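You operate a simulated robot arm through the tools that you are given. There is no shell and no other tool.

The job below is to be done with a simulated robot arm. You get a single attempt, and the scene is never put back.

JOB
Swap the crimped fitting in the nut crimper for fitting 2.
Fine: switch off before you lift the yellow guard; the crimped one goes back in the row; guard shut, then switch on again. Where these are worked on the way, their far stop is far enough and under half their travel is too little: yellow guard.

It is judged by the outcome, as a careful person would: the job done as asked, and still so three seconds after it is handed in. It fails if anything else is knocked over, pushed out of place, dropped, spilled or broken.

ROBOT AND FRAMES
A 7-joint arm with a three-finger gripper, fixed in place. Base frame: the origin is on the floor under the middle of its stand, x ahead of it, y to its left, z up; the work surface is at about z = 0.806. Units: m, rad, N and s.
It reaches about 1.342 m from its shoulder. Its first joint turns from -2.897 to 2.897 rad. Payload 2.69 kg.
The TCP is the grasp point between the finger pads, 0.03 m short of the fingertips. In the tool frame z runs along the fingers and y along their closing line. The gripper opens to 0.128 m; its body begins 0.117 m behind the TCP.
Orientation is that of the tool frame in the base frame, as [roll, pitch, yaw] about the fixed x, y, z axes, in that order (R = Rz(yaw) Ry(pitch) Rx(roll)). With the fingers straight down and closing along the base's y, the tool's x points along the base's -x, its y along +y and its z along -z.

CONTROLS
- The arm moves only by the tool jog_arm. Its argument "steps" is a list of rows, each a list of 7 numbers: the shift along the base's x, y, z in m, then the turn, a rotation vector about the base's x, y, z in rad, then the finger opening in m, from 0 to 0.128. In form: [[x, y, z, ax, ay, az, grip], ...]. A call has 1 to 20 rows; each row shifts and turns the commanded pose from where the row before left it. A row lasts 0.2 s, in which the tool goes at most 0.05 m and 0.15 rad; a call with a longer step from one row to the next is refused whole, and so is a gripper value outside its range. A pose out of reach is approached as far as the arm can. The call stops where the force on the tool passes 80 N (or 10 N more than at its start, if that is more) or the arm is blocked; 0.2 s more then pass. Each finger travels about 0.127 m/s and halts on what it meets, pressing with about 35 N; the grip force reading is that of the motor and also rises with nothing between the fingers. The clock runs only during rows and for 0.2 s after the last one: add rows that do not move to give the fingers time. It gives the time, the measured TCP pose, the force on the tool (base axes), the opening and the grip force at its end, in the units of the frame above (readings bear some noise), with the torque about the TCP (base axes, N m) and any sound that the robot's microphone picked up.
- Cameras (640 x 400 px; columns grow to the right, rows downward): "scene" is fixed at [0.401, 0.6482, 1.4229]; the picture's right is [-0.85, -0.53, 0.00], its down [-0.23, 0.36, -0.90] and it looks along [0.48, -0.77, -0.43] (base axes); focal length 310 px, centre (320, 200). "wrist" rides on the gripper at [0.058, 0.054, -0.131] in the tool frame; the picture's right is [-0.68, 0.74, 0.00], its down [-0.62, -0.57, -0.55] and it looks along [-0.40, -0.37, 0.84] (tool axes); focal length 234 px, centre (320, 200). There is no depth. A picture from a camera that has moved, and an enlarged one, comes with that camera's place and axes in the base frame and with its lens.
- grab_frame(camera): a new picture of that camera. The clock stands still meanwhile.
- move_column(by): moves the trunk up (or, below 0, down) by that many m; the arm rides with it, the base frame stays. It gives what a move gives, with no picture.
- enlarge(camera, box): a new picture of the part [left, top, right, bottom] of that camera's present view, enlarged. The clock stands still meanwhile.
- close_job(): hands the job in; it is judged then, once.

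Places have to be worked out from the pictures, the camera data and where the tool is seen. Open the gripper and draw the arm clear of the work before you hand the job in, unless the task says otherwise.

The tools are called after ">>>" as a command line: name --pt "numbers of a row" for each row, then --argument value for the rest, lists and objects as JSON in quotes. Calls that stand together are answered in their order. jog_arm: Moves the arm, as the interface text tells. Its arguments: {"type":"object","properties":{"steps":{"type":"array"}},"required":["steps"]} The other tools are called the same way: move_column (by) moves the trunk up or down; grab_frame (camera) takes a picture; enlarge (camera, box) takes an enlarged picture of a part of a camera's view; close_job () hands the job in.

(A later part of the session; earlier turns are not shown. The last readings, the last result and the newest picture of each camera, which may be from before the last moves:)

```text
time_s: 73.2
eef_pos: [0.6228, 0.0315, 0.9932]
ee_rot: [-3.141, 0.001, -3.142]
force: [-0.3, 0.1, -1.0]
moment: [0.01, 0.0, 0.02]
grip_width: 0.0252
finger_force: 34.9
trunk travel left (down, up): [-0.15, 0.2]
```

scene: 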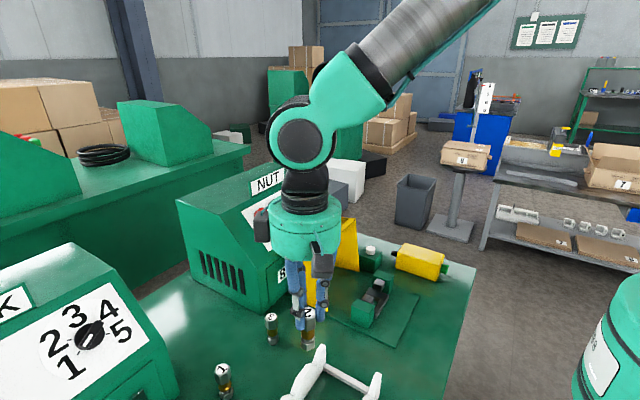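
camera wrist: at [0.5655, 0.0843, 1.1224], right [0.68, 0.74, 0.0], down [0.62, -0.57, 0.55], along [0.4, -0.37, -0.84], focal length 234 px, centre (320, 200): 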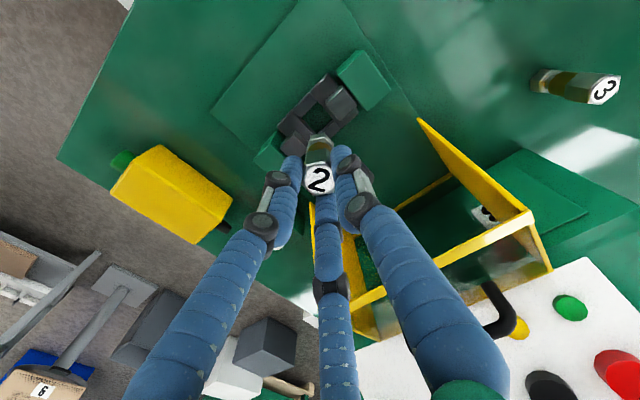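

The reading is (0.6228, 0.0315) against the target (0.620, 0.030). I'm nudging to it and lowering until the base is just above the pocket.

>>> jog_arm --pt "-0.0026 -0.0015 -0.02 0 0 0 0.015" --pt "0 0 -0.03 0 0 0 0.015" --pt "0 0 -0.016 0 0 0 0.015" --pt "0 0 0 0 0 0 0.015" --pt "0 0 0 0 0 0 0.015"

>>> enlarge --camera "wrist" --box '[270, 80, 370, 180]'

>>> enlarge --camera "scene" --box '[350, 265, 410, 325]'

```text
time_s: 74.4
eef_pos: [0.6179, 0.0314, 0.9271]
ee_rot: [-3.141, 0.001, -3.14]
force: [0.0, -0.5, -1.2]
moment: [0.01, -0.02, 0.04]
grip_width: 0.025
finger_force: 34.7
trunk travel left (down, up): [-0.15, 0.2]
```

```text
4.00 times, centred on (320, 130) of wrist
camera zoom: at [0.5599, 0.0833, 1.0572], right [0.68, 0.74, 0.0], down [0.62, -0.57, 0.55], along [0.4, -0.37, -0.84], focal length 937 px, centre (320, 480)
```

zoom: 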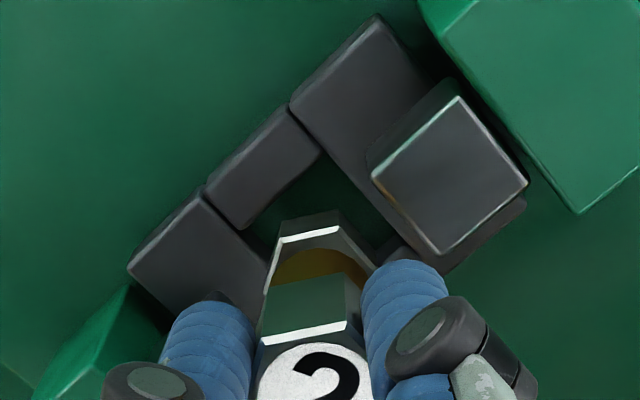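

```text
6.67 times, centred on (380, 295) of scene
camera zoom: at [0.401, 0.6482, 1.4229], right [-0.85, -0.53, 0.0], down [-0.23, 0.36, -0.9], along [0.48, -0.77, -0.43], focal length 2067 px, centre (-80, -433)
```

zoom: 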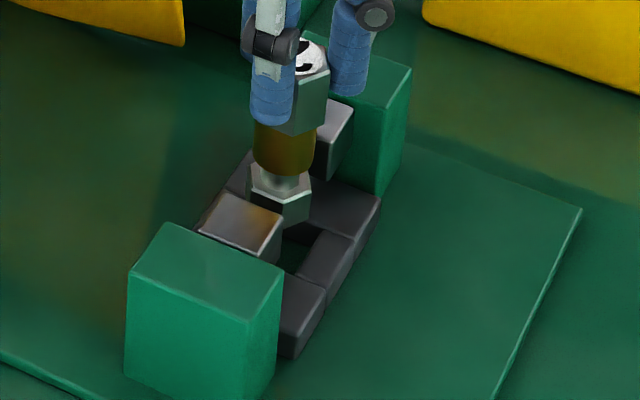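

Summing my commands since I lifted fitting 1, the tool is (+0.3, +1.9) mm from that exact nest position and 28 mm above the seated height. I'm correcting that offset and easing down toward the pocket.

>>> jog_arm --pt "-0.0003 -0.0019 0 0 0 0 0.015" --pt "0 0 -0.006 0 0 0 0.015" --pt "0 0 0 0 0 0 0.015"

>>> enlarge --camera "wrist" --box '[280, 90, 360, 170]'

>>> enlarge --camera "scene" --box '[355, 275, 405, 325]'

```text
time_s: 75.2
eef_pos: [0.6199, 0.0291, 0.9212]
ee_rot: [3.14, 0.0, 3.141]
force: [0.5, -0.4, -0.6]
moment: [-0.01, -0.01, -0.03]
grip_width: 0.0252
finger_force: 34.7
trunk travel left (down, up): [-0.15, 0.2]
```

```text
5.00 times, centred on (320, 130) of wrist
camera zoom: at [0.5608, 0.0814, 1.0517], right [0.68, 0.74, 0.0], down [0.62, -0.57, 0.55], along [0.4, -0.37, -0.84], focal length 1171 px, centre (320, 550)
```

zoom: 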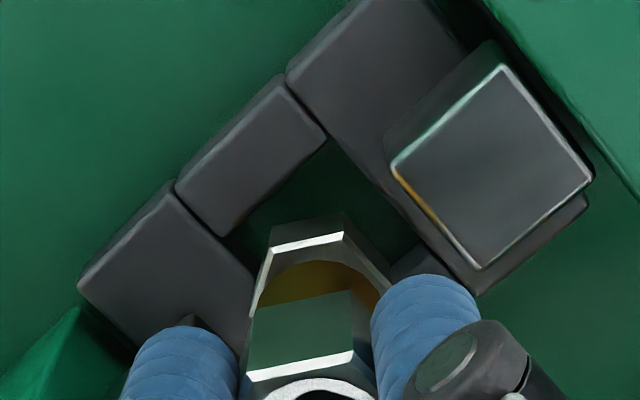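

```text
8.00 times, centred on (380, 300) of scene
camera zoom: at [0.401, 0.6482, 1.4229], right [-0.85, -0.53, 0.0], down [-0.23, 0.36, -0.9], along [0.48, -0.77, -0.43], focal length 2480 px, centre (-160, -600)
```

zoom: 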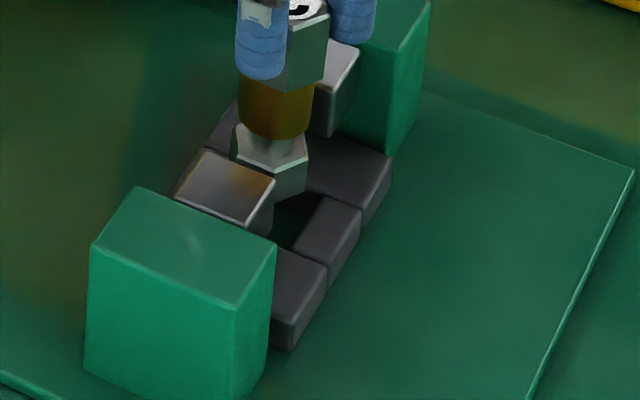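

Alignment looks right and the reading matches (0.620, 0.029). I'm continuing down in small steps, watching for contact.

>>> jog_arm --pt "0 0 -0.005 0 0 0 0.015" --pt "0 0 -0.004 0 0 0 0.015" --pt "0 0 0 0 0 0 0.015"

>>> enlarge --camera "scene" --box '[355, 275, 405, 325]'

>>> enlarge --camera "wrist" --box '[280, 90, 360, 170]'

```text
time_s: 76.0
eef_pos: [0.6202, 0.0295, 0.9127]
ee_rot: [-3.141, 0.0, -3.141]
force: [-0.3, -0.2, -1.2]
moment: [0.04, 0.02, 0.01]
grip_width: 0.0252
finger_force: 34.8
trunk travel left (down, up): [-0.15, 0.2]
```

```text
8.00 times, centred on (380, 300) of scene
camera zoom: at [0.401, 0.6482, 1.4229], right [-0.85, -0.53, 0.0], down [-0.23, 0.36, -0.9], along [0.48, -0.77, -0.43], focal length 2480 px, centre (-160, -600)
```

zoom: 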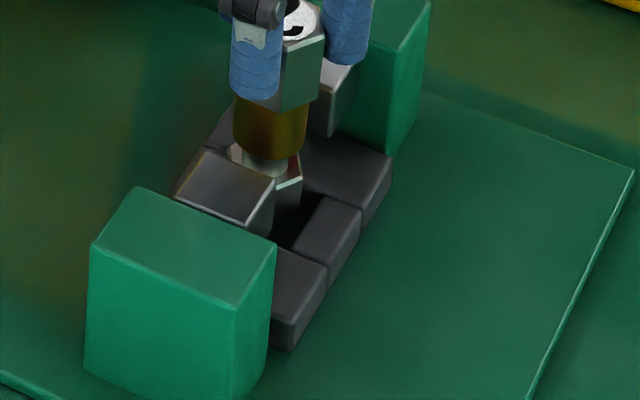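

```text
5.00 times, centred on (320, 130) of wrist
camera zoom: at [0.5617, 0.0822, 1.0436], right [0.68, 0.74, 0.0], down [0.62, -0.57, 0.55], along [0.4, -0.37, -0.84], focal length 1171 px, centre (320, 550)
```

zoom: 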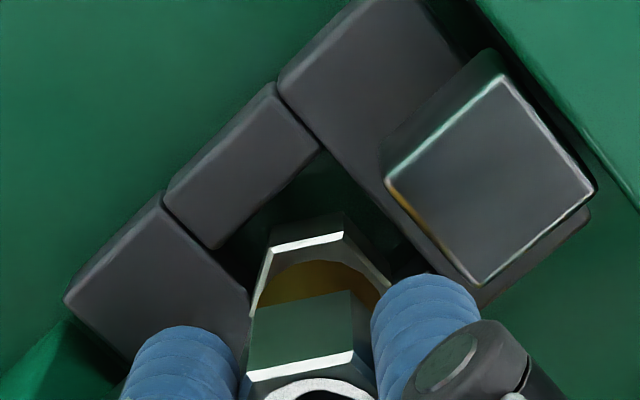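

The base is entering the pocket without touching. I'm lowering the remaining ~13 mm gently.

>>> jog_arm --pt "0 0 -0.004 0 0 0 0.015" --pt "0 0 -0.004 0 0 0 0.015" --pt "0 0 -0.003 0 0 0 0.015" --pt "0 0 0 0 0 0 0.015"

```text
time_s: 77.0
eef_pos: [0.6195, 0.0284, 0.9039]
ee_rot: [3.14, 0.001, -3.141]
force: [-1.4, 1.4, 28.7]
moment: [0.13, -0.38, 0.02]
grip_width: 0.025
finger_force: 35.6
trunk travel left (down, up): [-0.15, 0.2]
```

Contact of 29 N came about 3–4 mm higher than I expected. I'm looking before doing anything else.

>>> enlarge --camera "scene" --box '[355, 275, 405, 325]'

>>> enlarge --camera "wrist" --box '[280, 90, 360, 170]'

```text
8.00 times, centred on (380, 300) of scene
camera zoom: at [0.401, 0.6482, 1.4229], right [-0.85, -0.53, 0.0], down [-0.23, 0.36, -0.9], along [0.48, -0.77, -0.43], focal length 2480 px, centre (-160, -600)
```

zoom: 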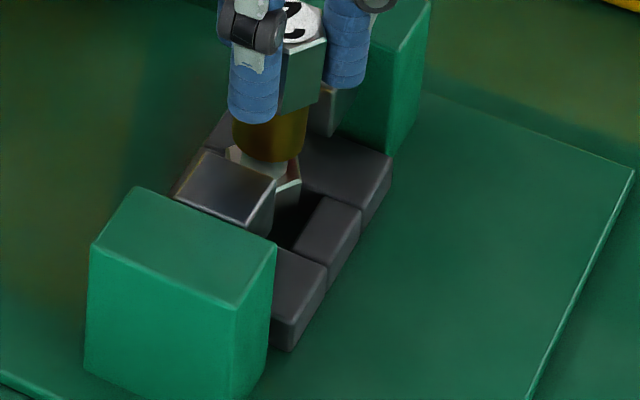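

```text
5.00 times, centred on (320, 130) of wrist
camera zoom: at [0.5612, 0.0818, 1.0336], right [0.68, 0.74, 0.0], down [0.62, -0.57, 0.55], along [0.41, -0.37, -0.84], focal length 1171 px, centre (320, 550)
```

zoom: 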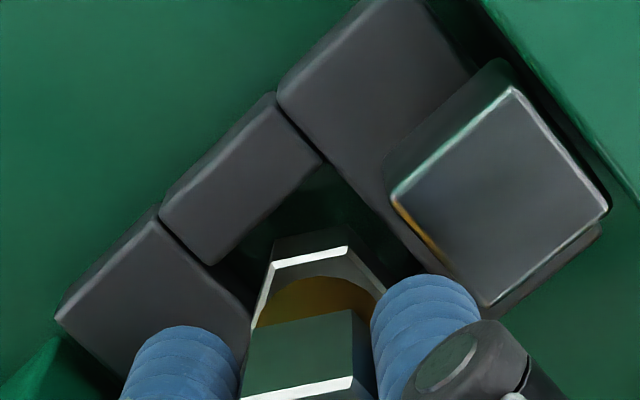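

The moment reading shows the contact at the base's +x vertex, so it's catching the pocket's +x rim by a millimetre or two. I'm lifting 8 mm, shifting (-2, +1.2) mm, and trying again gently.

>>> jog_arm --pt "0 0 0.008 0 0 0 0.015" --pt "-0.002 0.0012 0 0 0 0 0.015" --pt "0 0 0 0 0 0 0.015"

>>> enlarge --camera "wrist" --box '[280, 90, 360, 170]'

>>> enlarge --camera "scene" --box '[345, 260, 415, 330]'

```text
time_s: 77.8
eef_pos: [0.6162, 0.0302, 0.9095]
ee_rot: [3.14, -0.001, 3.141]
force: [-0.1, 0.1, -0.8]
moment: [0.0, 0.01, -0.03]
grip_width: 0.0253
finger_force: 34.6
trunk travel left (down, up): [-0.15, 0.2]
```

```text
5.00 times, centred on (320, 130) of wrist
camera zoom: at [0.5582, 0.0824, 1.0391], right [0.68, 0.74, 0.0], down [0.62, -0.57, 0.55], along [0.4, -0.37, -0.84], focal length 1171 px, centre (320, 550)
```

zoom: 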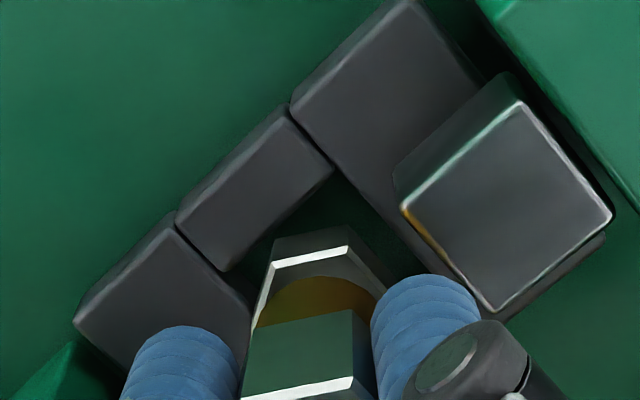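

```text
5.71 times, centred on (380, 295) of scene
camera zoom: at [0.401, 0.6482, 1.4229], right [-0.85, -0.53, 0.0], down [-0.23, 0.36, -0.9], along [0.48, -0.77, -0.43], focal length 1772 px, centre (-23, -343)
```

zoom: 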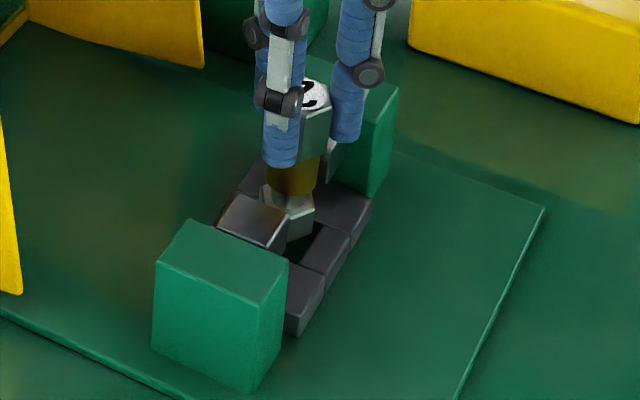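

>>> jog_arm --pt "0 0.0005 -0.004 0 0 0 0.015" --pt "0 0 0 0 0 0 0.015"

```text
time_s: 78.4
eef_pos: [0.6174, 0.0291, 0.906]
ee_rot: [3.141, -0.002, -3.142]
force: [-0.4, 0.1, -1.4]
moment: [0.0, 0.0, -0.01]
grip_width: 0.0252
finger_force: 35.5
trunk travel left (down, up): [-0.15, 0.2]
```

No contact yet. I'm going another 3 mm down.

>>> jog_arm --pt "0 0 -0.003 0 0 0 0.015" --pt "0 0 0 0 0 0 0.015"

```text
time_s: 79.0
eef_pos: [0.6173, 0.0304, 0.9022]
ee_rot: [-3.142, -0.002, 3.142]
force: [-0.9, -0.1, -1.4]
moment: [-0.01, 0.01, 0.03]
grip_width: 0.0251
finger_force: 34.8
trunk travel left (down, up): [-0.15, 0.2]
```

>>> jog_arm --pt "0 0 -0.002 0 0 0 0.015" --pt "0 0 0 0 0 0 0.015"

>>> enlarge --camera "scene" --box '[355, 275, 405, 325]'

```text
time_s: 79.6
eef_pos: [0.6175, 0.0308, 0.9021]
ee_rot: [-3.14, -0.003, 3.142]
force: [0.2, 0.3, -1.2]
moment: [-0.01, 0.01, 0.02]
grip_width: 0.0252
finger_force: 35.2
trunk travel left (down, up): [-0.15, 0.2]
```

```text
8.00 times, centred on (380, 300) of scene
camera zoom: at [0.401, 0.6482, 1.4229], right [-0.85, -0.53, 0.0], down [-0.23, 0.36, -0.9], along [0.48, -0.77, -0.43], focal length 2480 px, centre (-160, -600)
```

zoom: 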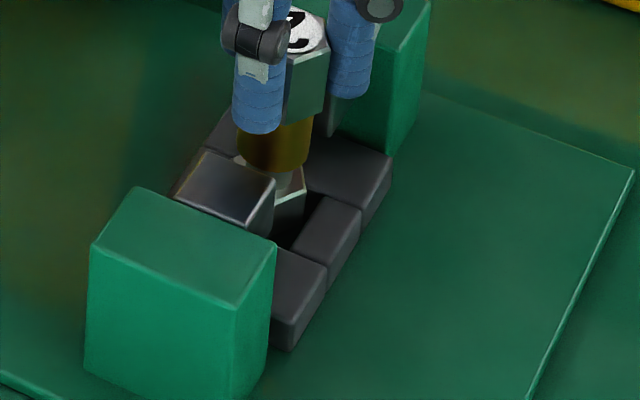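

It's deeper than before, still with no contact. I'm continuing in 2 mm steps.

>>> jog_arm --pt "0 0 -0.002 0 0 0 0.015" --pt "0 0 0 0 0 0 0.015"

```text
time_s: 80.2
eef_pos: [0.6162, 0.0304, 0.8991]
ee_rot: [-3.141, -0.001, 3.14]
force: [0.7, 0.5, -2.0]
moment: [-0.01, -0.07, 0.05]
grip_width: 0.0253
finger_force: 34.8
trunk travel left (down, up): [-0.15, 0.2]
```

>>> jog_arm --pt "0 0 -0.002 0 0 0 0.015" --pt "0 0 0 0 0 0 0.015"

```text
time_s: 80.8
eef_pos: [0.617, 0.0294, 0.8967]
ee_rot: [3.142, 0.0, -3.141]
force: [2.6, 0.0, -2.1]
moment: [-0.02, -0.21, -0.02]
grip_width: 0.025
finger_force: 35.3
trunk travel left (down, up): [-0.15, 0.2]
```

A light side touch on the -x wall (2.6 N at base level). I'm shifting +0.8 mm in x and continuing down.

>>> jog_arm --pt "0.0008 0 -0.001 0 0 0 0.015" --pt "0 0 0 0 0 0 0.015"

>>> enlarge --camera "scene" --box '[355, 275, 405, 325]'

>>> enlarge --camera "wrist" --box '[260, 90, 380, 200]'

```text
time_s: 81.4
eef_pos: [0.6178, 0.0307, 0.8966]
ee_rot: [3.139, -0.002, 3.141]
force: [-0.1, 0.5, -0.6]
moment: [0.03, -0.02, 0.04]
grip_width: 0.0253
finger_force: 34.4
trunk travel left (down, up): [-0.15, 0.2]
```

```text
8.00 times, centred on (380, 300) of scene
camera zoom: at [0.401, 0.6482, 1.4229], right [-0.85, -0.53, 0.0], down [-0.23, 0.36, -0.9], along [0.48, -0.77, -0.43], focal length 2480 px, centre (-160, -600)
```

zoom: 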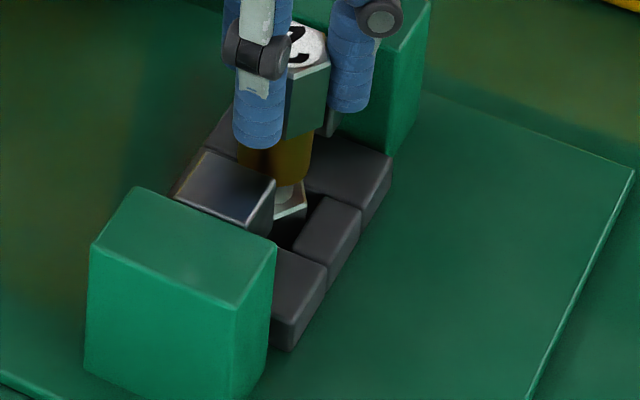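

```text
3.64 times, centred on (320, 145) of wrist
camera zoom: at [0.5589, 0.0831, 1.0258], right [0.68, 0.74, 0.0], down [0.62, -0.57, 0.55], along [0.4, -0.37, -0.84], focal length 852 px, centre (320, 400)
```

zoom: 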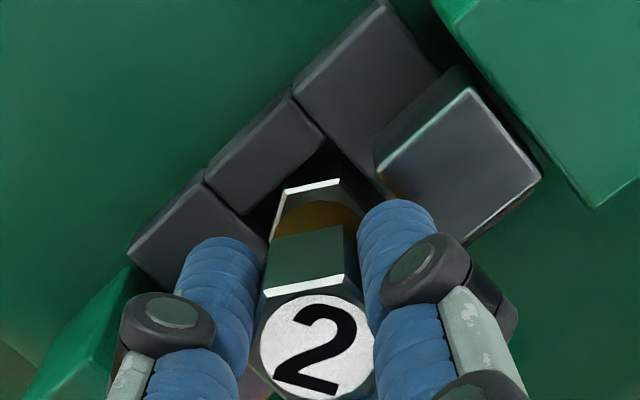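

The base is well down in the pocket, perhaps 2–3 mm from its floor. I'm continuing 1.5 mm at a time.

>>> jog_arm --pt "0 0 -0.0015 0 0 0 0.015" --pt "0 0 0 0 0 0 0.015"

```text
time_s: 82.0
eef_pos: [0.617, 0.0305, 0.8938]
ee_rot: [3.14, -0.002, 3.141]
force: [0.4, -0.3, -0.4]
moment: [-0.01, 0.01, 0.01]
grip_width: 0.025
finger_force: 35.1
trunk travel left (down, up): [-0.15, 0.2]
```

>>> jog_arm --pt "0 0 -0.001 0 0 0 0.015" --pt "0 0 0 0 0 0 0.015"

```text
time_s: 82.6
eef_pos: [0.618, 0.0321, 0.8925]
ee_rot: [3.141, -0.001, 3.141]
force: [-0.2, -0.1, -1.3]
moment: [0.0, 0.0, 0.03]
grip_width: 0.0252
finger_force: 35.5
trunk travel left (down, up): [-0.15, 0.2]
```

>>> enlarge --camera "scene" --box '[355, 275, 405, 325]'

>>> enlarge --camera "wrist" --box '[260, 90, 380, 200]'

```text
8.00 times, centred on (380, 300) of scene
camera zoom: at [0.401, 0.6482, 1.4229], right [-0.85, -0.53, 0.0], down [-0.23, 0.36, -0.9], along [0.48, -0.77, -0.43], focal length 2480 px, centre (-160, -600)
```

zoom: 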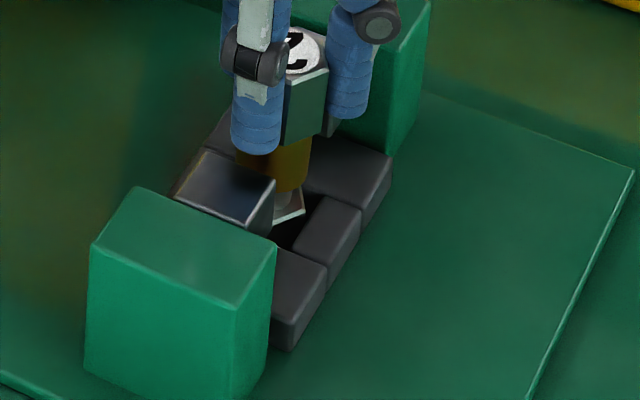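

```text
3.64 times, centred on (320, 145) of wrist
camera zoom: at [0.5592, 0.0833, 1.0232], right [0.68, 0.74, 0.0], down [0.62, -0.57, 0.55], along [0.4, -0.37, -0.84], focal length 852 px, centre (320, 400)
```

zoom: 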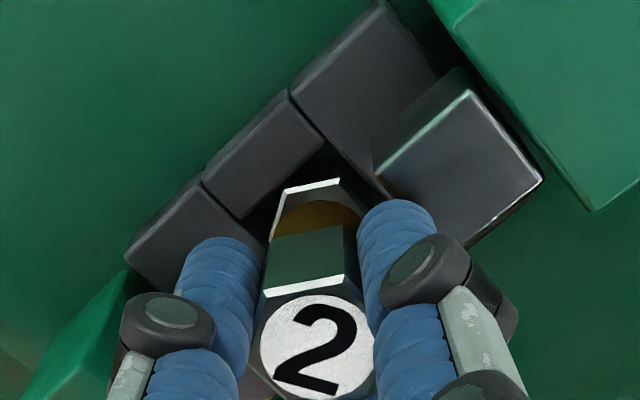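

>>> jog_arm --pt "0 0 -0.0012 0 0 0 0.015" --pt "0 0 0 0 0 0 0.015"

```text
time_s: 83.2
eef_pos: [0.6188, 0.0315, 0.8932]
ee_rot: [3.138, -0.001, 3.142]
force: [0.3, -0.2, -1.3]
moment: [-0.01, 0.0, 0.0]
grip_width: 0.0253
finger_force: 35.3
trunk travel left (down, up): [-0.15, 0.2]
```

From the image, the fitting slipped up about 7 mm in the grip during that first touch, so the floor should be right about here. One more millimetre, then I'll release.

>>> jog_arm --pt "0 0 -0.001 0 0 0 0.015" --pt "0 0 0 0 0 0 0.015"

```text
time_s: 83.8
eef_pos: [0.6178, 0.0313, 0.8913]
ee_rot: [-3.141, -0.002, -3.142]
force: [-0.8, -0.5, -1.8]
moment: [0.0, 0.02, -0.01]
grip_width: 0.0251
finger_force: 35.0
trunk travel left (down, up): [-0.15, 0.2]
```

>>> jog_arm --pt "0 0 -0.001 0 0 0 0.015" --pt "0 0 0 0 0 0 0.015"

>>> enlarge --camera "scene" --box '[355, 275, 405, 325]'

```text
time_s: 84.4
eef_pos: [0.6175, 0.0312, 0.8902]
ee_rot: [-3.141, 0.001, 3.14]
force: [-3.3, 0.6, 6.7]
moment: [0.09, 0.37, -0.01]
grip_width: 0.0252
finger_force: 35.5
trunk travel left (down, up): [-0.15, 0.2]
```

```text
8.00 times, centred on (380, 300) of scene
camera zoom: at [0.401, 0.6482, 1.4229], right [-0.85, -0.53, 0.0], down [-0.23, 0.36, -0.9], along [0.48, -0.77, -0.43], focal length 2480 px, centre (-160, -600)
```

zoom: 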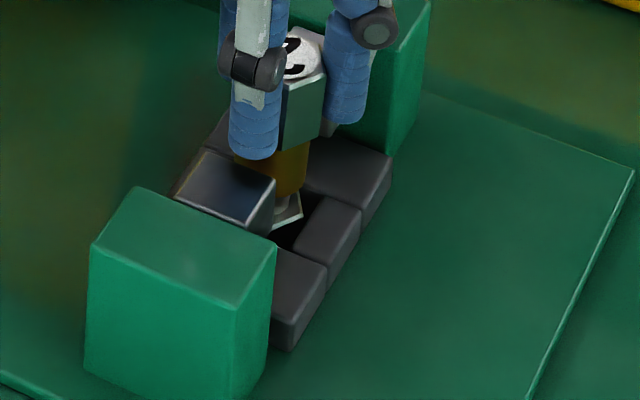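

Floor contact (net ~8 N), with the same signature as the bench touchdown, so fitting 2 is seated. I'm opening slightly, rising a little to keep the tips clear of the dies, then opening fully and lifting off.

>>> jog_arm --pt "0 0 0.0005 0 0 0 0.028" --pt "0 0 0 0 0 0 0.031" --pt "0 0 0.006 0 0 0 0.034" --pt "0 0 0.006 0 0 0 0.045" --pt "0 0 0 0 0 0 0.05" --pt "0 0 0 0 0 0 0.05"

>>> enlarge --camera "wrist" --box '[250, 90, 390, 220]'

>>> enlarge --camera "scene" --box '[345, 260, 415, 330]'

```text
time_s: 85.8
eef_pos: [0.6179, 0.0305, 0.9022]
ee_rot: [3.141, -0.002, -3.141]
force: [-0.1, 0.1, 0.7]
moment: [0.01, 0.01, -0.01]
grip_width: 0.05
finger_force: 0.1
trunk travel left (down, up): [-0.15, 0.2]
```

```text
3.08 times, centred on (320, 155) of wrist
camera zoom: at [0.5589, 0.0835, 1.0319], right [0.68, 0.74, 0.0], down [0.62, -0.57, 0.55], along [0.4, -0.37, -0.84], focal length 720 px, centre (320, 338)
```

zoom: 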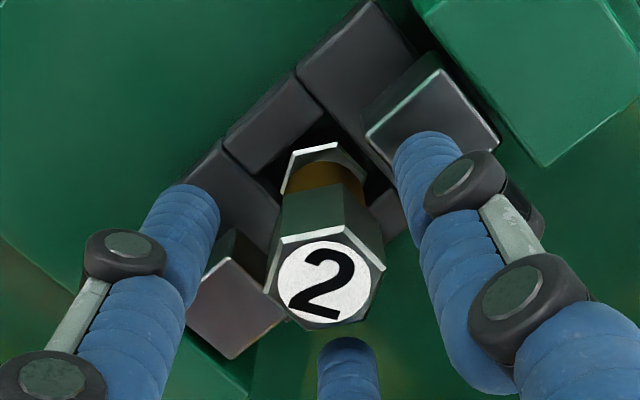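

```text
5.71 times, centred on (380, 295) of scene
camera zoom: at [0.401, 0.6482, 1.4229], right [-0.85, -0.53, 0.0], down [-0.23, 0.36, -0.9], along [0.48, -0.77, -0.43], focal length 1772 px, centre (-23, -343)
```

zoom: 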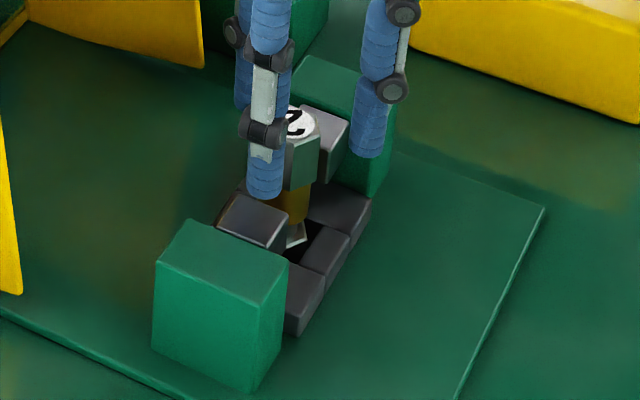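

Fitting 2 stands freely in the nest. I'm rising straight up and verifying it against how fitting 1 stood.

>>> jog_arm --pt "0 0 0.02 0 0 0 0.055" --pt "0 0 0.04 0 0 0 0.06" --pt "0 0 0.045 0 0 0 0.07" --pt "0 0 0.045 0 0 0 0.08" --pt "0 0 0 0 0 0 0.08"

>>> enlarge --camera "scene" --box '[345, 265, 415, 335]'

>>> enlarge --camera "wrist" --box '[270, 60, 370, 160]'

>>> grab_frame --camera "scene"

```text
time_s: 87.0
eef_pos: [0.617, 0.0296, 1.0562]
ee_rot: [-3.141, 0.0, 3.14]
force: [-0.1, 0.5, 0.5]
moment: [0.02, -0.07, 0.05]
grip_width: 0.0797
finger_force: 0.1
trunk travel left (down, up): [-0.15, 0.2]
```

```text
5.71 times, centred on (380, 300) of scene
camera zoom: at [0.401, 0.6482, 1.4229], right [-0.85, -0.53, 0.0], down [-0.23, 0.36, -0.9], along [0.48, -0.77, -0.43], focal length 1772 px, centre (-23, -371)
```

zoom: 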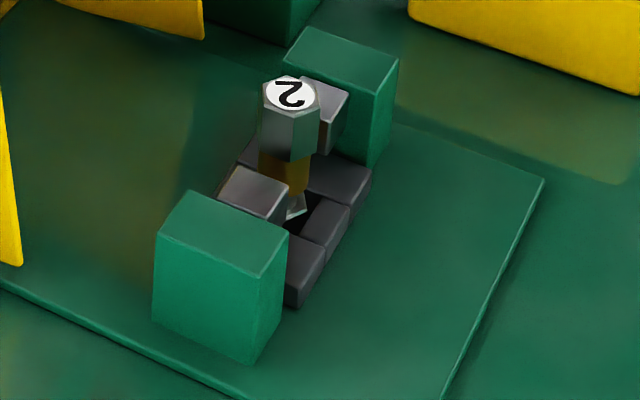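

```text
4.00 times, centred on (320, 110) of wrist
camera zoom: at [0.5592, 0.0818, 1.1853], right [0.68, 0.74, 0.0], down [0.62, -0.57, 0.55], along [0.4, -0.37, -0.84], focal length 937 px, centre (320, 560)
```

zoom: 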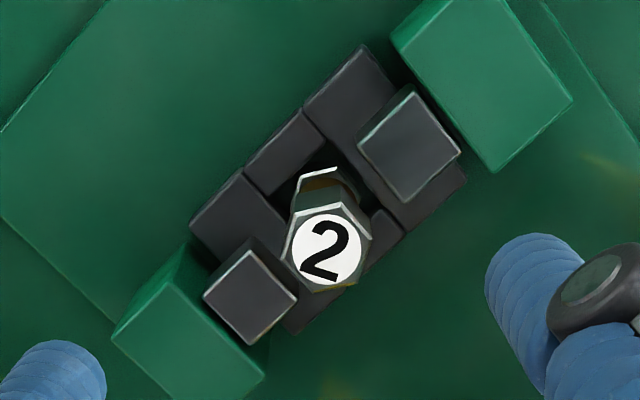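

```text
taken
```

scene: 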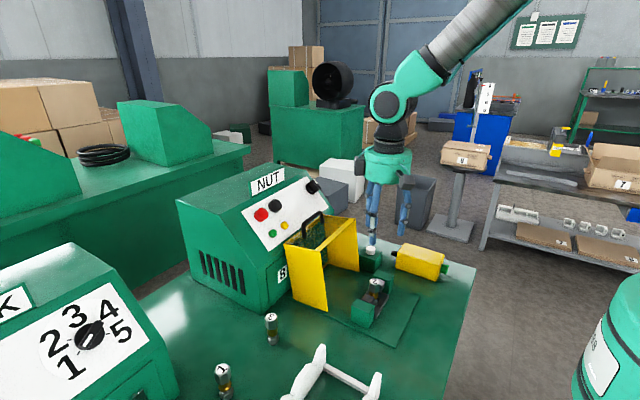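

Fitting 2 sits at exactly the same image position fitting 1 had. Next is the guard. I'm rotating the gripper back (single finger toward +x) and rising to go over to its handle.

>>> jog_arm --pt "0 0 0.01 0 0 -0.1428 0.08" --pt "0 0 0.01 0 0 -0.1428 0.08" --pt "0 0 0.01 0 0 -0.1428 0.08" --pt "0 0 0.01 0 0 -0.1428 0.08" --pt "0 0 0.01 0 0 -0.1428 0.08" --pt "0 0 0.01 0 0 -0.1428 0.08" --pt "0 0 0.01 0 0 -0.1428 0.08" --pt "0 0 0.01 0 0 -0.1428 0.08" --pt "0 0 0.01 0 0 -0.1428 0.08" --pt "0 0 0.01 0 0 -0.1428 0.08" --pt "0 0 0.01 0 0 -0.1428 0.08" --pt "0.045 0 0 0 0 0 0.07" --pt "0.045 0 0 0 0 0 0.06" --pt "0.045 0 0 0 0 0 0.05" --pt "0.045 0 0 0 0 0 0.046" --pt "0 0 0 0 0 0 0.046"

>>> grab_frame --camera "wrist"

>>> grab_frame --camera "scene"

```text
time_s: 90.4
eef_pos: [0.8004, 0.0351, 1.1651]
ee_rot: [-3.139, -0.001, 1.57]
force: [0.3, -0.4, -1.1]
moment: [-0.01, 0.08, 0.01]
grip_width: 0.0458
finger_force: 0.1
trunk travel left (down, up): [-0.15, 0.2]
```

```text
taken
camera wrist: at [0.8543, 0.0918, 1.2944], right [0.74, -0.68, 0.0], down [-0.56, -0.62, 0.55], along [-0.37, -0.4, -0.84], focal length 234 px, centre (320, 200)
```

wrist: 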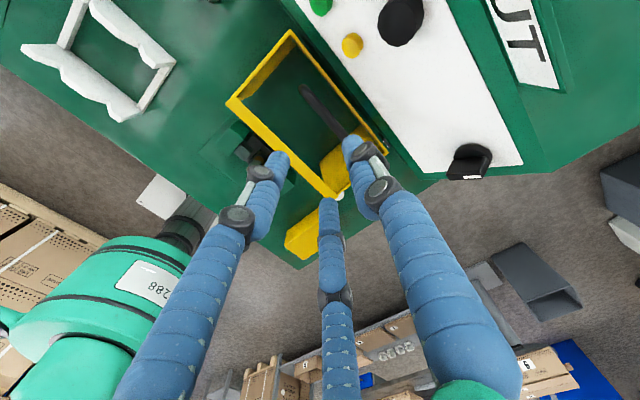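

```text
taken
```

scene: 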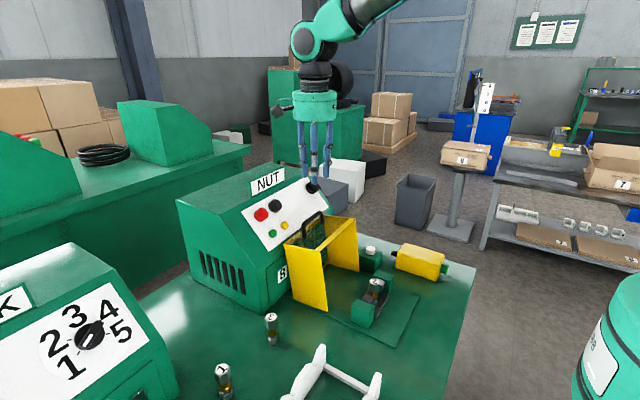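

>>> enlarge --camera "wrist" --box '[230, 20, 410, 200]'

>>> enlarge --camera "scene" --box '[275, 170, 375, 250]'

```text
2.22 times, centred on (320, 110) of wrist
camera zoom: at [0.8543, 0.0918, 1.2944], right [0.74, -0.68, 0.0], down [-0.56, -0.62, 0.55], along [-0.37, -0.4, -0.84], focal length 520 px, centre (320, 400)
```

zoom: 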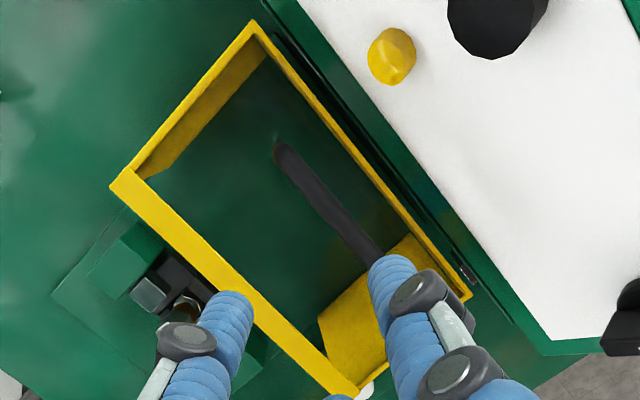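

```text
5.00 times, centred on (325, 210) of scene
camera zoom: at [0.401, 0.6482, 1.4229], right [-0.85, -0.53, 0.0], down [-0.23, 0.36, -0.9], along [0.48, -0.77, -0.43], focal length 1550 px, centre (295, 150)
```

zoom: 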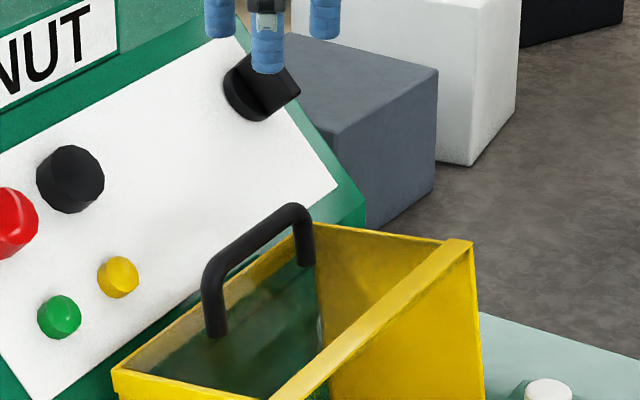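

The handle bar is at about x≈0.812–0.815, y≈0.037, z≈1.017. I'm descending with the narrow opening so the single finger passes on its +x side and the pair on its -x side, pausing to check.

>>> jog_arm --pt "0.005 0.001 -0.035 0 0 0 0.046" --pt "0 0 -0.035 0 0 0 0.046" --pt "0 0 -0.025 0 0 0 0.046" --pt "0 0 0 0 0 0 0.046"

>>> enlarge --camera "wrist" --box '[240, 80, 400, 220]'

>>> enlarge --camera "scene" --box '[275, 170, 375, 250]'

```text
time_s: 91.4
eef_pos: [0.8046, 0.0331, 1.0681]
ee_rot: [-3.142, 0.001, 1.573]
force: [0.0, -0.8, 0.1]
moment: [0.01, 0.04, -0.04]
grip_width: 0.0461
finger_force: 0.1
trunk travel left (down, up): [-0.15, 0.2]
```

```text
2.86 times, centred on (320, 150) of wrist
camera zoom: at [0.858, 0.0897, 1.1982], right [0.74, -0.68, 0.0], down [-0.57, -0.62, 0.55], along [-0.37, -0.4, -0.84], focal length 669 px, centre (320, 343)
```

zoom: 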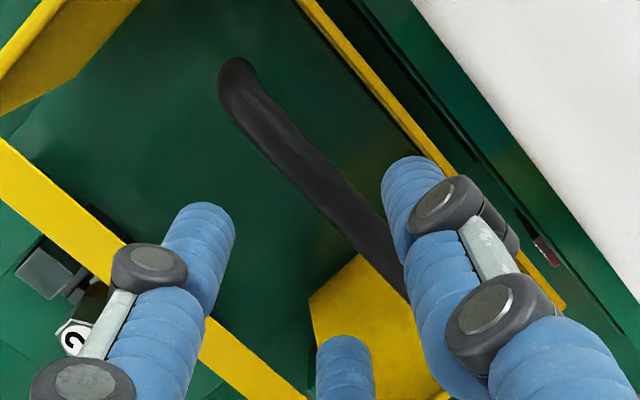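

```text
5.00 times, centred on (325, 210) of scene
camera zoom: at [0.401, 0.6482, 1.4229], right [-0.85, -0.53, 0.0], down [-0.23, 0.36, -0.9], along [0.48, -0.77, -0.43], focal length 1550 px, centre (295, 150)
```

zoom: 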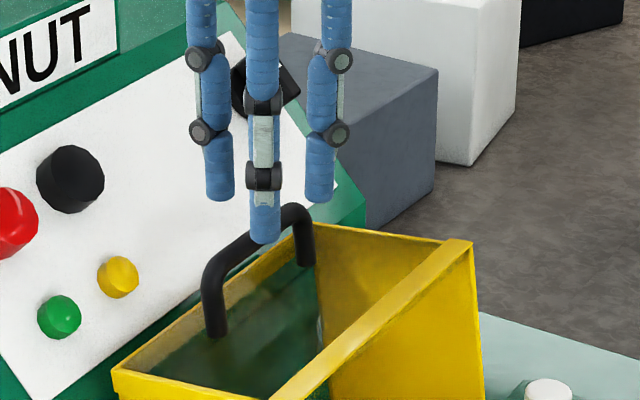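

The bar lies about 10 mm to the single-finger side of the axis, well within the opening. I'm descending the last 35 mm and closing.

>>> jog_arm --pt "0.001 0 -0.018 0 0 0 0.046" --pt "0 0 -0.017 0 0 0 0.046" --pt "0 0 0 0 0 0 0.046"

>>> enlarge --camera "scene" --box '[275, 170, 375, 250]'

>>> enlarge --camera "wrist" --box '[240, 80, 400, 220]'

```text
time_s: 92.2
eef_pos: [0.8043, 0.0332, 1.0338]
ee_rot: [3.141, -0.001, 1.573]
force: [-0.3, 0.3, 0.1]
moment: [0.0, 0.02, -0.04]
grip_width: 0.0458
finger_force: 0.0
trunk travel left (down, up): [-0.15, 0.2]
```

```text
5.00 times, centred on (325, 210) of scene
camera zoom: at [0.401, 0.6482, 1.4229], right [-0.85, -0.53, 0.0], down [-0.23, 0.36, -0.9], along [0.48, -0.77, -0.43], focal length 1550 px, centre (295, 150)
```

zoom: 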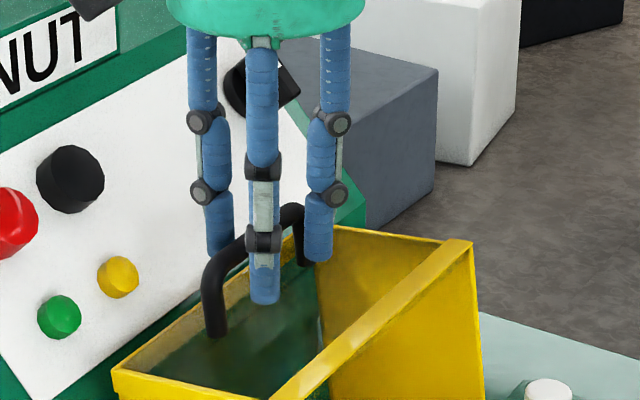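

```text
2.86 times, centred on (320, 150) of wrist
camera zoom: at [0.8577, 0.0909, 1.1628], right [0.74, -0.68, 0.0], down [-0.56, -0.62, 0.55], along [-0.37, -0.4, -0.84], focal length 669 px, centre (320, 343)
```

zoom: 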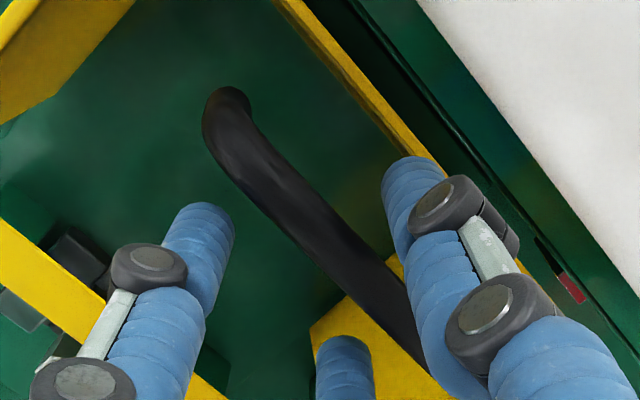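

The single finger is behind the bar and the pair in front, as intended. I'm closing on the bar.

>>> jog_arm --pt "0 0 0 0 0 0 0.035" --pt "0 0 0 0 0 0 0.025" --pt "0 0 0 0 0 0 0.015" --pt "0 0 0 0 0 0 0.012" --pt "0 0 0 0 0 0 0.012"

>>> enlarge --camera "scene" --box '[275, 170, 375, 250]'

```text
time_s: 93.4
eef_pos: [0.8047, 0.0339, 1.0339]
ee_rot: [3.14, -0.001, 1.57]
force: [7.0, -0.1, 8.4]
moment: [0.03, -0.14, -0.13]
grip_width: 0.0198
finger_force: 44.4
trunk travel left (down, up): [-0.15, 0.2]
```

```text
5.00 times, centred on (325, 210) of scene
camera zoom: at [0.401, 0.6482, 1.4229], right [-0.85, -0.53, 0.0], down [-0.23, 0.36, -0.9], along [0.48, -0.77, -0.43], focal length 1550 px, centre (295, 150)
```

zoom: 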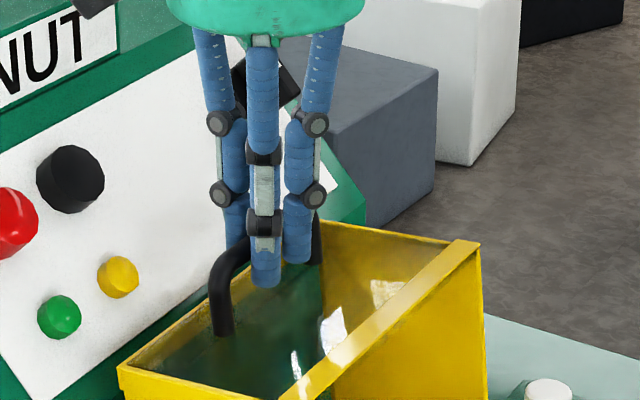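

A firm grip on the handle. I'll close the guard by tracing the arc in reverse (hinge ≈ (0.708, 0.813), radius ≈ 0.2275), keeping the tool vertical so the bar pivots in the fingers. First stretch, to about 77° open.

>>> jog_arm --pt "-0.0112 0 0.0048 0 0 0 0.012" --pt "-0.0111 0 0.0047 0 0 0 0.012" --pt "-0.0094 0 0.003 0 0 0 0.012" --pt "-0.0095 0 0.0029 0 0 0 0.012" --pt "-0.0097 0 0.0022 0 0 0 0.012" --pt "-0.0097 0 0.0021 0 0 0 0.012" --pt "-0.0098 0 0.0013 0 0 0 0.012" --pt "-0.0099 0 0.0013 0 0 0 0.012" --pt "0 0 0 0 0 0 0.012"

>>> grab_frame --camera "scene"

```text
time_s: 95.4
eef_pos: [0.7235, 0.0326, 1.0544]
ee_rot: [-3.139, -0.001, 1.573]
force: [-1.0, 24.6, -22.7]
moment: [0.27, 0.14, 0.24]
grip_width: 0.0192
finger_force: 44.1
trunk travel left (down, up): [-0.15, 0.2]
```

```text
taken
```

scene: 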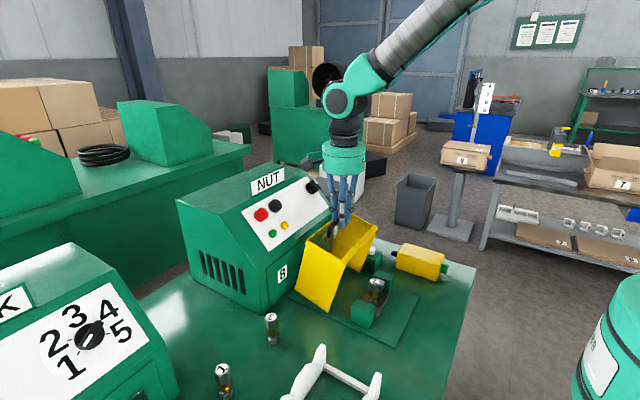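

It follows well, with small side and radial loads that I'll trim out. I'm continuing down to about 55° open.

>>> jog_arm --pt "-0.0099 0.001 -0.0005 0 0 0 0.012" --pt "-0.0099 0 -0.0001 0 0 0 0.012" --pt "-0.0099 0 -0.0005 0 0 0 0.012" --pt "-0.0099 0 -0.0007 0 0 0 0.012" --pt "-0.0099 0 -0.0012 0 0 0 0.012" --pt "-0.0098 0 -0.0014 0 0 0 0.012" --pt "-0.0097 0 -0.0021 0 0 0 0.012" --pt "-0.0097 0 -0.0022 0 0 0 0.012" --pt "0 0 0 0 0 0 0.012"

>>> grab_frame --camera "scene"

```text
time_s: 97.4
eef_pos: [0.6441, 0.0322, 1.0462]
ee_rot: [3.141, 0.0, 1.571]
force: [-2.1, -2.9, 6.9]
moment: [-0.43, -0.02, 0.4]
grip_width: 0.0194
finger_force: 44.3
trunk travel left (down, up): [-0.15, 0.2]
```

```text
taken
```

scene: 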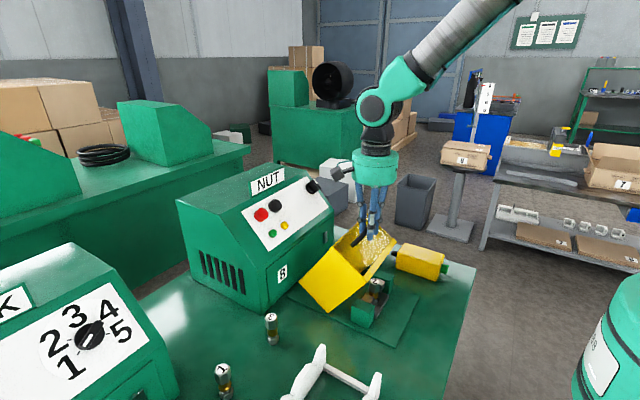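

>>> jog_arm --pt "-0.0095 0 -0.0029 0 0 0 0.012" --pt "-0.0094 0 -0.0029 0 0 0 0.012" --pt "-0.0092 0 -0.0038 0 0 0 0.012" --pt "-0.0091 0 -0.0037 0 0 0 0.012" --pt "-0.0088 0 -0.0046 0 0 0 0.012" --pt "-0.0088 0 -0.0045 0 0 0 0.012" --pt "-0.0084 0 -0.0053 0 0 0 0.012" --pt "-0.0084 0 -0.0053 0 0 0 0.012" --pt "0 0 0 0 0 0 0.012"

>>> grab_frame --camera "scene"

>>> grab_frame --camera "wrist"

```text
time_s: 99.4
eef_pos: [0.5736, 0.0319, 1.0136]
ee_rot: [-3.141, -0.001, 1.571]
force: [0.9, -5.4, -2.9]
moment: [-0.01, 0.0, 0.5]
grip_width: 0.0197
finger_force: 44.6
trunk travel left (down, up): [-0.15, 0.2]
```

```text
taken
```

scene: 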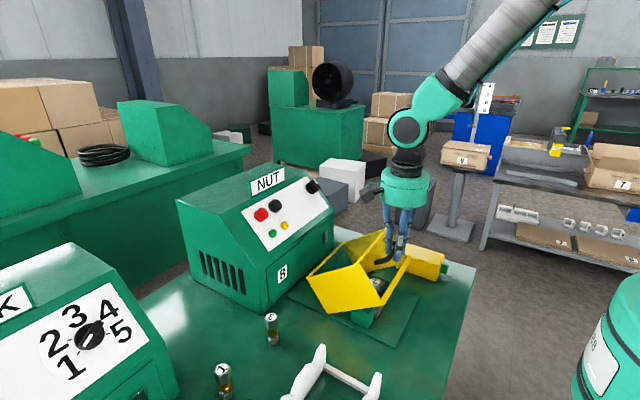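

```text
taken
camera wrist: at [0.6275, 0.09, 1.1435], right [0.74, -0.68, 0.0], down [-0.56, -0.62, 0.55], along [-0.37, -0.4, -0.84], focal length 234 px, centre (320, 200)
```

wrist: 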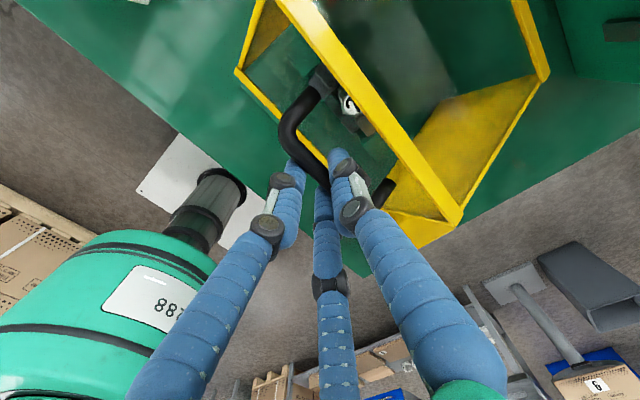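

Forces are near zero and the swing is smooth, at about 36° open. I'm continuing down.

>>> jog_arm --pt "-0.0079 0 -0.0061 0 0 0 0.012" --pt "-0.0078 0 -0.006 0 0 0 0.012" --pt "-0.0074 0 -0.0067 0 0 0 0.012" --pt "-0.0073 0 -0.0067 0 0 0 0.012" --pt "-0.0067 0 -0.0074 0 0 0 0.012" --pt "-0.0067 0 -0.0073 0 0 0 0.012" --pt "-0.0061 0 -0.0079 0 0 0 0.012" --pt "-0.006 0 -0.0078 0 0 0 0.012" --pt "0 0 0 0 0 0 0.012"

>>> grab_frame --camera "scene"

>>> grab_frame --camera "wrist"

```text
time_s: 101.4
eef_pos: [0.5178, 0.0317, 0.9585]
ee_rot: [3.142, 0.001, 1.572]
force: [8.7, -1.7, -7.7]
moment: [-0.19, -0.14, 0.62]
grip_width: 0.0197
finger_force: 44.9
trunk travel left (down, up): [-0.15, 0.2]
```

```text
taken
```

scene: 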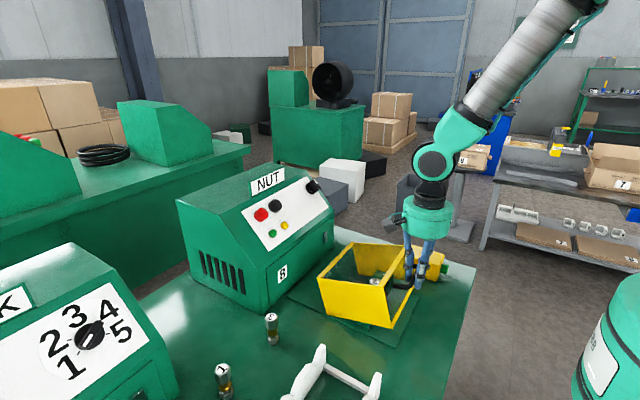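

```text
taken
camera wrist: at [0.5722, 0.09, 1.0872], right [0.74, -0.68, 0.0], down [-0.57, -0.62, 0.55], along [-0.37, -0.4, -0.84], focal length 234 px, centre (320, 200)
```

wrist: 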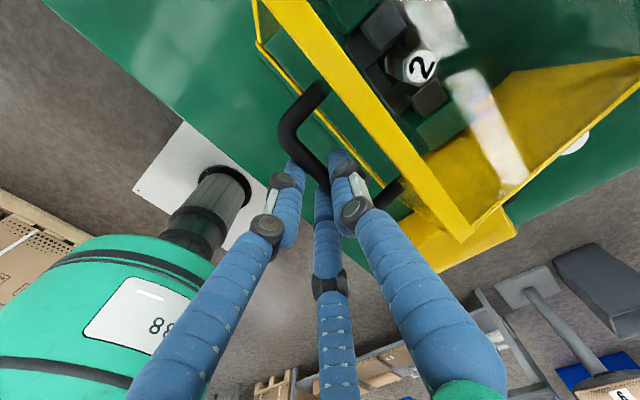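

About 16° open now. I'm checking the single finger's clearance to the guard's top rail before the last part.

>>> enlarge --camera "wrist" --box '[250, 60, 430, 240]'

>>> enlarge --camera "scene" --box '[340, 200, 470, 330]'

```text
2.22 times, centred on (340, 150) of wrist
camera zoom: at [0.5722, 0.09, 1.0872], right [0.74, -0.68, 0.0], down [-0.57, -0.62, 0.55], along [-0.37, -0.4, -0.84], focal length 520 px, centre (276, 311)
```

zoom: 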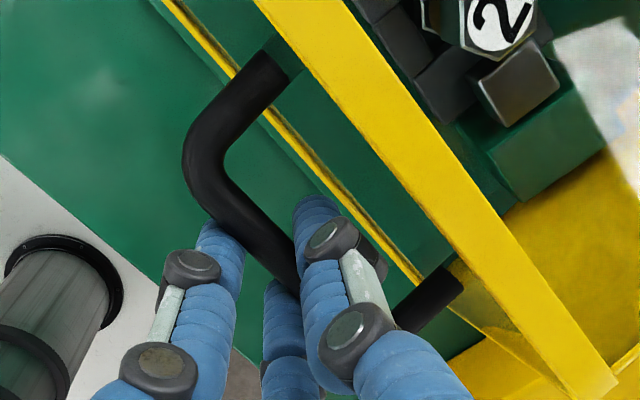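

```text
3.08 times, centred on (405, 265) of scene
camera zoom: at [0.401, 0.6482, 1.4229], right [-0.85, -0.53, 0.0], down [-0.23, 0.36, -0.9], along [0.48, -0.77, -0.43], focal length 954 px, centre (58, 0)
```

zoom: 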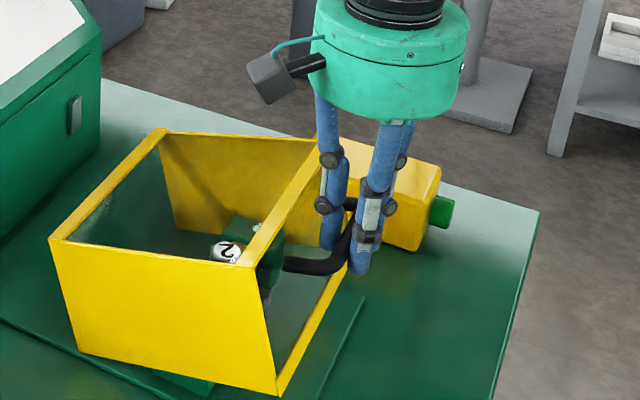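

There's roughly 3 cm of clearance to the rail, shrinking by about 1 cm at closure, which is fine. I'm continuing slowly.

>>> jog_arm --pt "-0.0053 0 -0.0084 0 0 0 0.012" --pt "-0.0053 0 -0.0083 0 0 0 0.012" --pt "-0.0046 0 -0.0089 0 0 0 0.012" --pt "-0.0046 0 -0.0088 0 0 0 0.012" --pt "0 0 0 0 0 0 0.012"

>>> enlarge --camera "scene" --box '[310, 220, 440, 350]'

```text
time_s: 102.6
eef_pos: [0.4984, 0.033, 0.9227]
ee_rot: [3.141, -0.002, 1.573]
force: [19.0, -27.0, -11.6]
moment: [-0.71, -0.31, 0.4]
grip_width: 0.0197
finger_force: 44.3
trunk travel left (down, up): [-0.15, 0.2]
```

```text
3.08 times, centred on (375, 285) of scene
camera zoom: at [0.401, 0.6482, 1.4229], right [-0.85, -0.53, 0.0], down [-0.23, 0.36, -0.9], along [0.48, -0.77, -0.43], focal length 954 px, centre (151, -62)
```

zoom: 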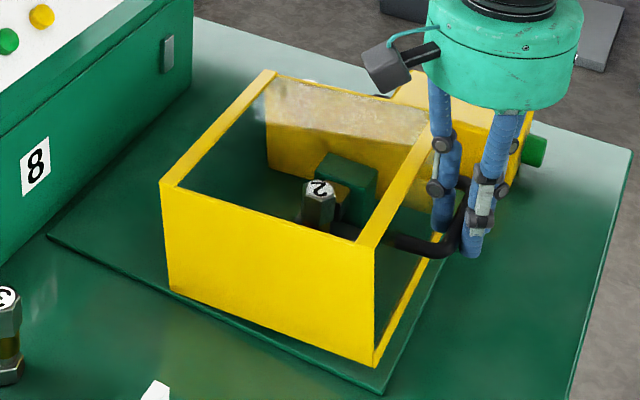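

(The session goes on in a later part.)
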